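You operate a simulated robot arm through the tools that you are given. There is no shell and no other tool. Be economical: measure what you need, move in short steps, check, and stop when the job is done.

Carry out the task below with a simulated robot arm. There is one attempt and no reset: what you move stays moved.

TASK
Stack the banded plug that says "M" from the top of the wooden table on top of the banded plug labelled "G".
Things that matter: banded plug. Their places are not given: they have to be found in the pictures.

It is judged by the outcome, as a careful person would: the job done as asked, and still so three seconds after it is handed in. It fails if anything else is knocked over, pushed out of place, dropped, spilled or broken.

THE ROBOT
A 6-joint arm with a two-finger parallel gripper, fixed in place. Base frame: the origin is at the foot of the arm, x ahead of it, y to its left, z up; the work surface is at about z = 0. Lengths are in mm, angles in degrees, forces in N, time in s.
With the tool pointing down near the work surface it reaches from about 160 to 420 mm from the base axis. Its first joint turns from -66.0 to 66.0 degrees. Payload 1.57 kg.
Tool frame: the origin (TCP) lies between the finger pads and is the grasp point; the fingertips stand 30 mm ahead of it; z points along the fingers, y is the line along which they close. The gripper opens to 80 mm. The fingers are 17 mm wide and 12 mm thick; the gripper's body (40 by 82 mm) begins 80 mm behind the TCP.
Orientation is that of the tool frame in the base frame, as [roll, pitch, yaw] about the fixed x, y, z axes, in that order (R = Rz(yaw) Ry(pitch) Rx(roll)). With the fingers straight down and closing along the base's y, the tool's x points along the base's -x, its y along +y and its z along -z.

THE INTERFACE
- The arm moves only by the tool apply_moves. Its argument "increments" is a list of rows, each a list of 3 entries, a list of its own where there are three numbers: the shift along the tool's x, y, z in mm, then the turn about the tool's z in degrees, then the closure, from 0 (fully open) to 1 (shut). In form: [[[dx, dy, dz], yaw, jaw], ...]. A call has 1 to 20 rows; each row shifts and turns the commanded pose from where the row before left it, along the tool's axes as they then stand. A row lasts 0.2 s, in which the tool goes at most 50 mm and 8.6 degrees; a call with a longer step from one row to the next is refused whole, and so is a gripper value outside its range. A pose out of reach is approached as far as the arm can. The call stops where the force on the tool passes 40 N (or 10 N more than at its start, if that is more) or the arm is blocked; 0.2 s more then pass. The fingers move at their own pace (about 153 mm/s each) and stop on an object; they squeeze with about 37 N. The grip force told is the motor's: it shows also when the fingers shut on nothing. Time passes only in rows, and 0.2 s behind the last, so rows that do not move let the fingers close. It gives the time, the measured TCP pose, the force on the tool (base axes), the opening and the grip force at its end, in the units of the frame above (readings bear some noise).
- Cameras (640 x 400 px; columns grow to the right, rows downward): "scene" is fixed at [58.2, -311.2, 440.5]; the picture's right is [0.87, -0.49, 0.00], its down [-0.22, -0.40, -0.89] and it looks along [0.43, 0.77, -0.46] (base axes); focal length 333 px, centre (320, 200). "wrist" rides on the gripper at [-32, 0, -78] in the tool frame; the picture's right is [0.00, -1.00, 0.00], its down [0.97, 0.00, -0.24] and it looks along [0.24, 0.00, 0.97] (tool axes); focal length 218 px, centre (320, 200).
- get_image(camera): a new picture of that camera. No time passes.
- point_at(camera, pixels): for up to 12 pixels [column, row] of the newest picture of that camera ("zoom" is the newest enlarged one), the place [x, y, z] in the base frame of the surface seen there, good to about 2 mm, but the place of the scene camera against the robot may be out by one fixed shift of up to 25 mm in any direction. No time passes.
- inspect(camera, box): a new picture of the part [left, top, right, bottom] of that camera's present view, enlarged. No time passes.
- job_done(): hands the job in; it is judged then, once.

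Work in short steps. Measure before you move; look again where a grasp or a placing could have gone wrong, and mend it. You have 60 turns and 22 pictures in all, the two below and enlarged ones among them. Open the gripper and draw the arm clear of the work before you hand the job in, unless the task says otherwise; then end with one line.

The tools are called as a command line: name --argument value ..., lists and objects as JSON in quotes. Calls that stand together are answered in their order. apply_moves: Moves the arm, as the interface text tells. Its arguments: {"type":"object","properties":{"increments":{"type":"array","items":{"type":"array"}}},"required":["increments"]} The other tools are called the same way: get_image (camera) takes a picture; point_at (camera, pixels) gives the place of the surface under pixels of a picture; inspect (camera, box) takes an enlarged picture of a part of a camera's view; job_done () hands the job in.

At the start:

```text
clock: 0.0
eef_pos: [255.9, 110.7, 206.4]
tcp_rot: [180.0, 0.1, -180.0]
force: [-0.4, -0.3, 0.3]
gripper_width: 80.3
grip_force: 0.0
```

scene: 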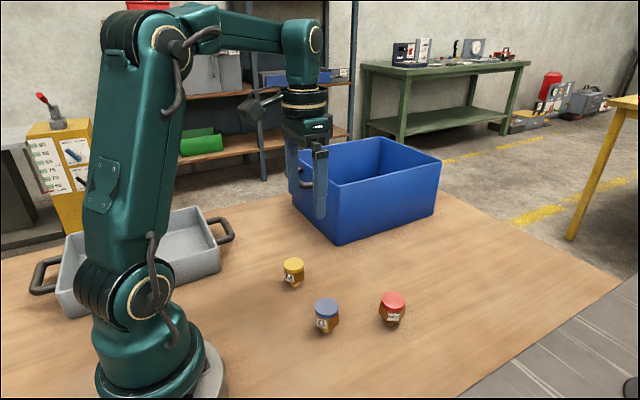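
wrist: 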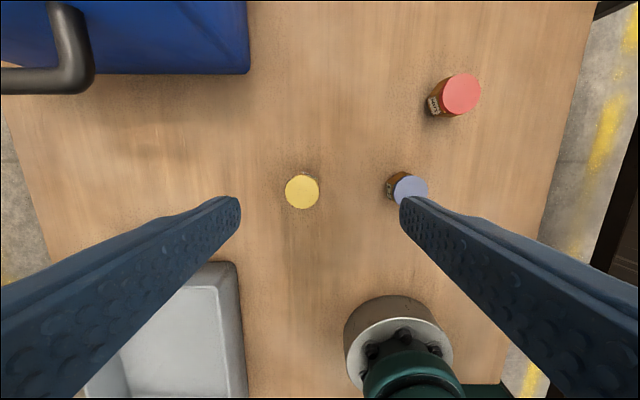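

Three plugs are visible: yellow (293,270), blue (327,312), red (391,307). I'll enlarge to read the labels.

inspect --camera "scene" --box '[260, 240, 430, 346]'

point_at --camera "wrist" --pixels '[[302, 191], [411, 187], [461, 95], [302, 178], [302, 205], [340, 190], [461, 80], [461, 112]]'

```text
3.76 times, centred on (345, 293) of scene
```

zoom: 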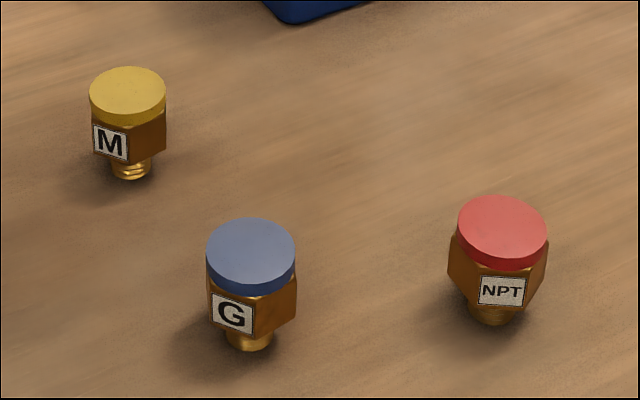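

```text
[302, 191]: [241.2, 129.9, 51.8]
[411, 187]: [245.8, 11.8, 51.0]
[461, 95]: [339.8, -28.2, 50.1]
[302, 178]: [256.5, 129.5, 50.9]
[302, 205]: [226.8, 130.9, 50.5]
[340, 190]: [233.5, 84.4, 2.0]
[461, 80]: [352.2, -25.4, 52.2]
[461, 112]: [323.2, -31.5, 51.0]
```

The yellow plug is M and the blue one is G. I'll move above M at about (241,130), coming down to z≈120, and look again.

apply_moves --increments '[[[7, 10, 20], 0, 0], [[8, 9, 30], 0, 0], [[0, 0, 36], 0, 0], [[0, 0, 0], 0, 0]]'

get_image --camera "wrist"

```text
clock: 1.0
eef_pos: [242.4, 130.2, 120.8]
tcp_rot: [180.0, 0.1, -179.9]
force: [-0.4, -0.5, 0.3]
gripper_width: 79.6
grip_force: 0.1
```

```text
18 pictures are left
```

wrist: 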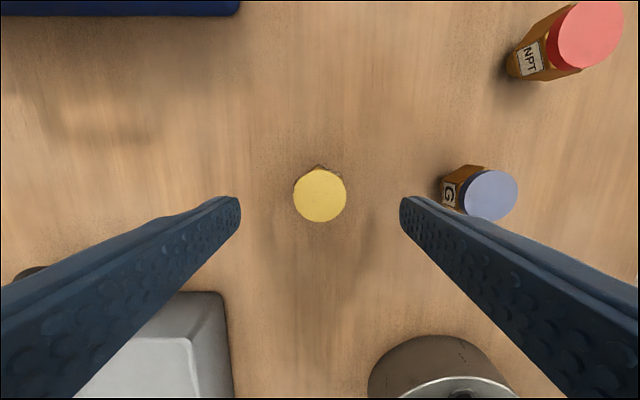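

inspect --camera "wrist" --box '[270, 150, 370, 240]'

point_at --camera "wrist" --pixels '[[320, 195], [320, 172], [320, 219], [296, 195], [344, 195], [491, 195], [491, 173], [491, 217], [467, 195], [515, 195]]'

```text
4.44 times, centred on (320, 195) of wrist
```

zoom: 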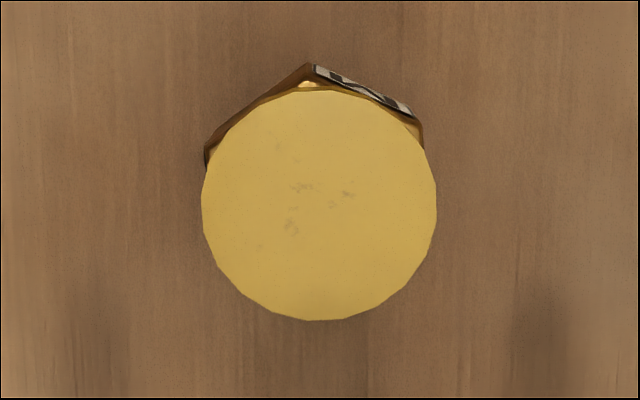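

```text
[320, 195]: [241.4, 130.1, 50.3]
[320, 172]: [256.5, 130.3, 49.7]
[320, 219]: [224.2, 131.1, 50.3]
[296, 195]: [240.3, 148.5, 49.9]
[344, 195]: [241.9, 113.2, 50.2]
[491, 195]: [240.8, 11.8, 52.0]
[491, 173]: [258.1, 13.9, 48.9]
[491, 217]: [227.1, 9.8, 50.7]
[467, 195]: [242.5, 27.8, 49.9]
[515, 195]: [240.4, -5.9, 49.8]
```

M is centred near (240.7,130.5) with its top at z 50, and its hex flats are about 6° CCW from the finger axis. I'll turn -6°, descend to TCP z≈38 and grip.

apply_moves --increments '[[[1.5, 0.3, 0], -6, 0], [[0, 0, 30], 0, 0], [[0, 0, 30], 0, 0], [[0, 0, 22.5], 0, 0], [[0, 0, 0], 0, 0]]'

```text
clock: 2.2
eef_pos: [240.5, 130.4, 37.6]
tcp_rot: [-180.0, 0.1, -173.9]
force: [0.0, -0.2, -0.3]
gripper_width: 79.8
grip_force: 0.1
```

The pose is as planned, so I'll close on the plug.

apply_moves --increments '[[[0, 0, 0], 0, 0.3], [[0, 0, 0], 0, 0.6], [[0, 0, 0], 0, 1], [[0, 0, 0], 0, 1]]'

get_image --camera "wrist"

```text
clock: 3.2
eef_pos: [241.1, 128.8, 36.1]
tcp_rot: [179.9, 0.1, -173.8]
force: [0.4, 0.2, 0.2]
gripper_width: 35.7
grip_force: 36.6
```

```text
16 pictures are left
```

wrist: 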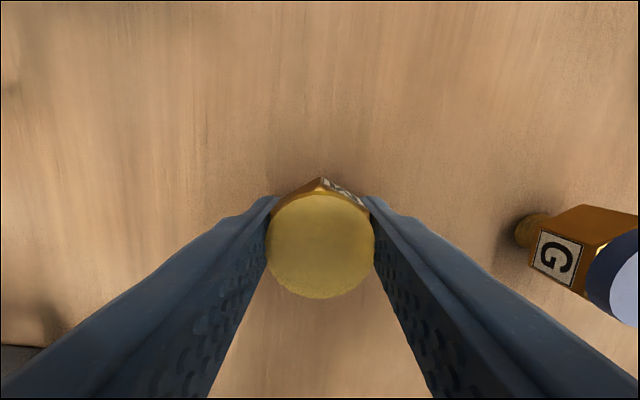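

The grip is firm (35.7 mm, 36.6 N). I'll lift by 75 mm and undo the turn.

apply_moves --increments '[[[0, 0, -10], 0, 1], [[0, 0, -25], 0, 1], [[0, 0, -40], 0, 1], [[0, 0, 0], 6, 1], [[0, 0, 0], 0, 1]]'

get_image --camera "wrist"

get_image --camera "scene"

```text
clock: 4.4
eef_pos: [240.8, 128.3, 112.7]
tcp_rot: [179.9, 0.1, -179.8]
force: [0.2, -0.1, -1.6]
gripper_width: 35.9
grip_force: 36.9
```

```text
15 pictures are left
```

wrist: 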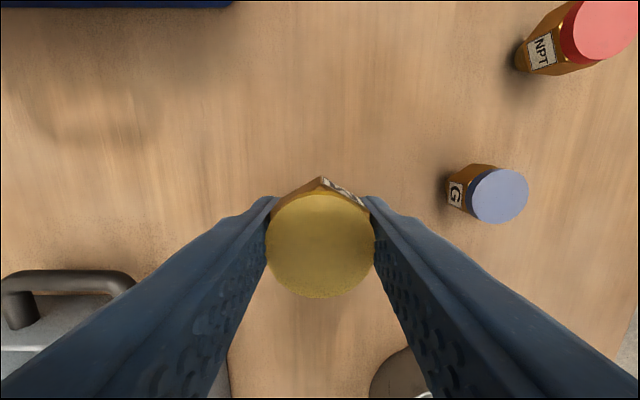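

```text
14 pictures are left
```

scene: 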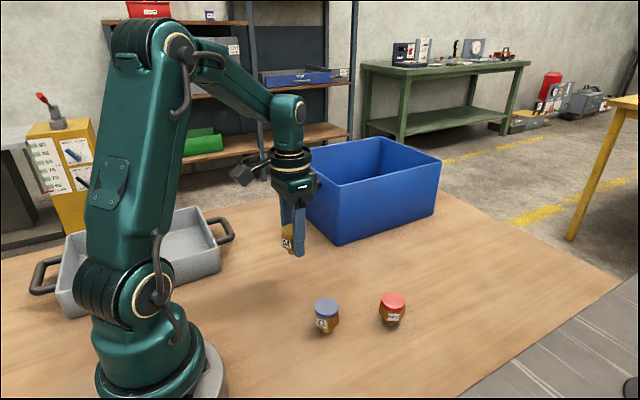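

M is held. I'll measure the held cap's centre and the blue cap's centre in the same wrist picture, so any offset cancels.

point_at --camera "wrist" --pixels '[[320, 244], [320, 194], [320, 294], [270, 244], [370, 244], [500, 196], [500, 172], [500, 220], [475, 196], [524, 196]]'

inspect --camera "wrist" --box '[440, 155, 540, 235]'

```text
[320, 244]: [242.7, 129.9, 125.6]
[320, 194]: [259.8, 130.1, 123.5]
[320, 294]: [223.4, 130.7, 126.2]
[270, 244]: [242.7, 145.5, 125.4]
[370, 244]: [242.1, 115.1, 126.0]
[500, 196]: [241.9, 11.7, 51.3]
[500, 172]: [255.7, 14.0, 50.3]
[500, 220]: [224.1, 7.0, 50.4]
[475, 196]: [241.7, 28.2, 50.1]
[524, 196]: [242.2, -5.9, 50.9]
```

```text
5.00 times, centred on (490, 195) of wrist
```

zoom: 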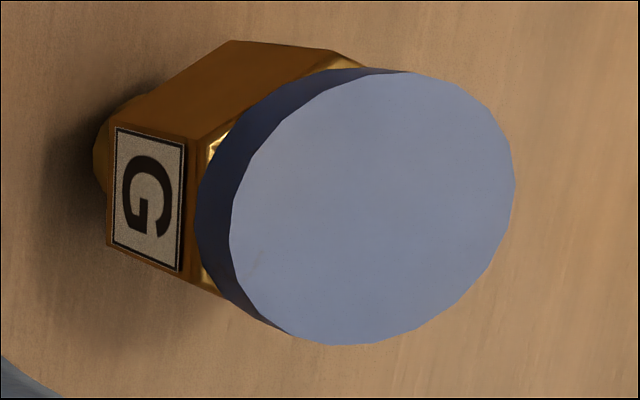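

Held M is centred at (241.5,130.2) with its base near z 75. G is at (241.5,11.3) with its top near z 50.5. I'll move 119 mm in -y at this height and then check.

apply_moves --increments '[[[0, -10, 0], 0, 1], [[0, -25, 0], 0, 1], [[0, -30, 0], 0, 1], [[0, -30, 0], 0, 1], [[0, -18, 0], 0, 1], [[0, -6, 0], 0, 1], [[0, 0, 0], 0, 1], [[0, 0, 0], 0, 1]]'

get_image --camera "wrist"

inspect --camera "scene" --box '[250, 220, 410, 340]'

```text
clock: 6.2
eef_pos: [241.4, 10.4, 112.4]
tcp_rot: [179.9, 0.2, -179.9]
force: [1.3, -0.2, -1.9]
gripper_width: 35.6
grip_force: 36.4
```

```text
12 pictures are left
```

wrist: 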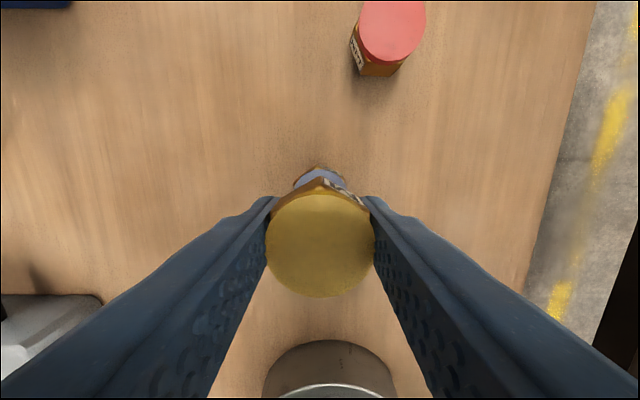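

```text
3.33 times, centred on (330, 280) of scene
```

zoom: 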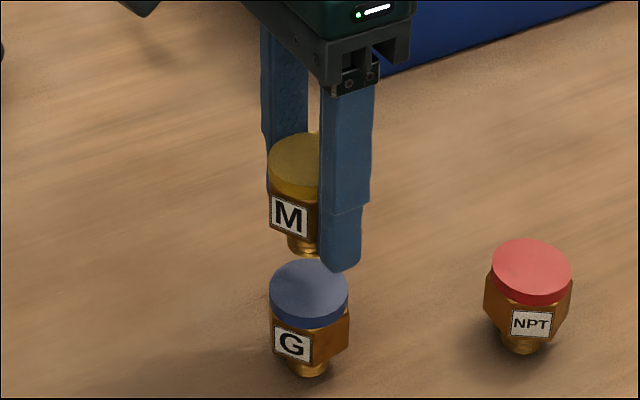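

M is lined up over G: the blue cap spans 293–347, so its centre is at column 320, the same as M's. I'll lower 21 mm and then creep down.

apply_moves --increments '[[[0, 0, 8], 0, 1], [[0, 0, 8], 0, 1], [[0, 0, 5], 0, 1], [[0, 0, 0], 0, 1], [[0, 0, 0], 0, 1]]'

inspect --camera "scene" --box '[280, 240, 380, 340]'

```text
clock: 7.4
eef_pos: [242.3, 9.9, 93.0]
tcp_rot: [-180.0, 0.0, -179.9]
force: [0.3, -0.4, -1.6]
gripper_width: 35.7
grip_force: 37.0
```

```text
4.00 times, centred on (330, 290) of scene
```

zoom: 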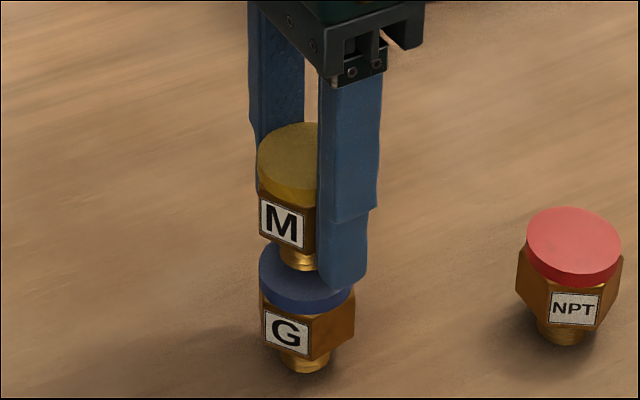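

There are still a few mm of gap, so I'll creep down and watch the vertical force.

apply_moves --increments '[[[0, 0, 1], 0, 1], [[0, 0, 1], 0, 1], [[0, 0, 0], 0, 1]]'

```text
clock: 8.2
eef_pos: [241.4, 11.7, 89.7]
tcp_rot: [-180.0, 0.1, -180.0]
force: [0.3, -0.4, -1.6]
gripper_width: 35.5
grip_force: 36.7
```

apply_moves --increments '[[[0, 0, 0.7], 0, 1], [[0, 0, 0.5], 0, 1], [[0, 0, 0], 0, 1]]'

```text
clock: 9.0
eef_pos: [242.8, 11.1, 88.7]
tcp_rot: [-180.0, 0.1, -179.8]
force: [0.0, 0.3, -1.7]
gripper_width: 35.7
grip_force: 37.4
```

apply_moves --increments '[[[0, 0, 0.5], 0, 1], [[0, 0, 0.5], 0, 1], [[0, 0, 0], 0, 1]]'

```text
clock: 9.8
eef_pos: [240.9, 9.6, 86.2]
tcp_rot: [179.9, 0.1, -180.0]
force: [0.1, -0.2, -1.2]
gripper_width: 35.8
grip_force: 36.9
```

apply_moves --increments '[[[0, 0, 0.4], 0, 1], [[0, 0, 0], 0, 1]]'

inspect --camera "scene" --box '[295, 270, 355, 335]'

```text
clock: 10.4
eef_pos: [241.5, 11.6, 87.0]
tcp_rot: [-180.0, 0.0, -179.9]
force: [0.3, 0.3, -2.3]
gripper_width: 35.8
grip_force: 36.7
```

```text
6.15 times, centred on (325, 302) of scene
```

zoom: 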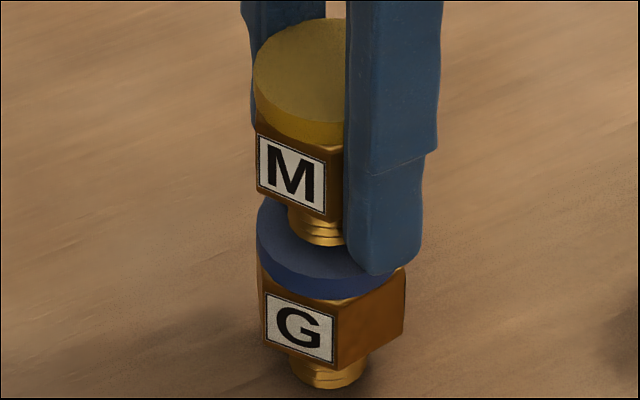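

Nearly touching. I'll continue in fine steps until the force shows contact.

apply_moves --increments '[[[0, 0, 0.4], 0, 1], [[0, 0, 0], 0, 1]]'

```text
clock: 11.0
eef_pos: [241.1, 10.8, 86.2]
tcp_rot: [180.0, 0.1, -179.9]
force: [-1.4, 0.9, 3.6]
gripper_width: 35.8
grip_force: 37.1
```

Contact: the vertical force rose from -1.7 to +3.6 N. I'll release gently, opening in small steps.

apply_moves --increments '[[[0, 0, 0], 0, 0.52], [[0, 0, 0], 0, 0.48], [[0, 0, 0], 0, 0.4], [[0, 0, 0], 0, 0.25], [[0, 0, 0], 0, 0.1], [[0, 0, 0], 0, 0.1]]'

inspect --camera "scene" --box '[270, 240, 390, 340]'

```text
clock: 12.4
eef_pos: [242.1, 9.7, 87.0]
tcp_rot: [180.0, 0.1, -179.9]
force: [-0.5, 0.2, -0.1]
gripper_width: 71.8
grip_force: 0.1
```

```text
4.00 times, centred on (330, 290) of scene
```

zoom: 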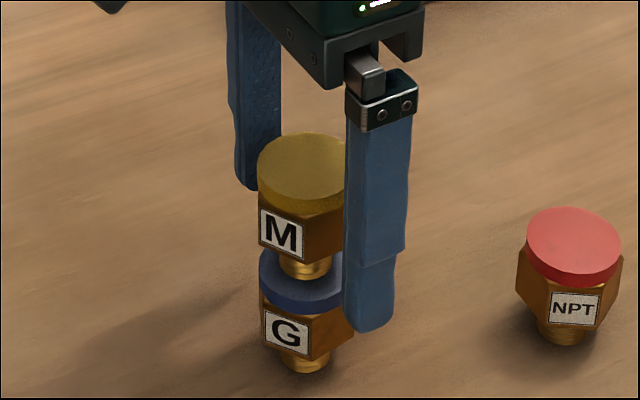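

M stands on G. I'll withdraw straight up and check.

apply_moves --increments '[[[0, 0, -5], 0, 0.1], [[0, 0, -20], 0, 0.1], [[0, 0, -40], 0, 0.1], [[0, 0, -40], 0, 0.1], [[0, 0, 0], 0, 0], [[0, 0, 0], 0, 0]]'

get_image --camera "scene"

get_image --camera "wrist"

```text
clock: 13.8
eef_pos: [240.8, 10.4, 192.2]
tcp_rot: [-179.9, 0.1, -180.0]
force: [-0.7, 0.3, 0.2]
gripper_width: 80.0
grip_force: 0.1
```

```text
7 pictures are left
```

scene: 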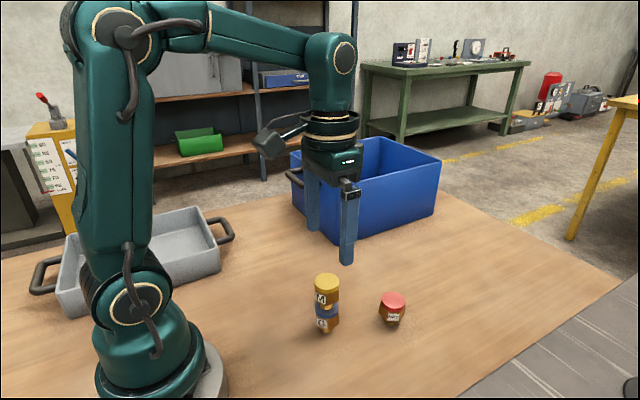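

```text
6 pictures are left
```

wrist: 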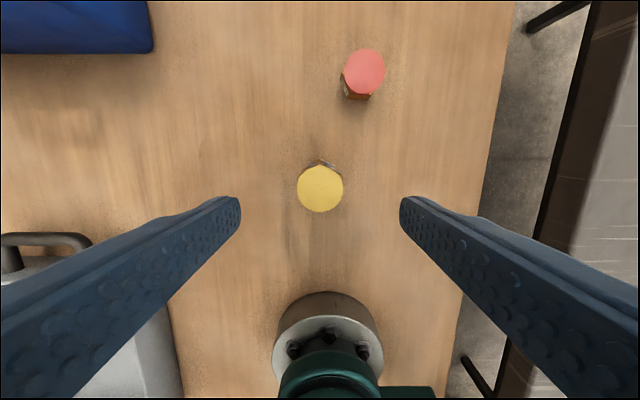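

The stack stands upright with M on G, NPT hasn't moved, and the gripper is open and clear. Handing in.

job_done

```text
The job is handed in.
```

The plug labelled "M" now stands upright on top of the plug labelled "G". The "NPT" plug was not disturbed, and the arm is open and clear.
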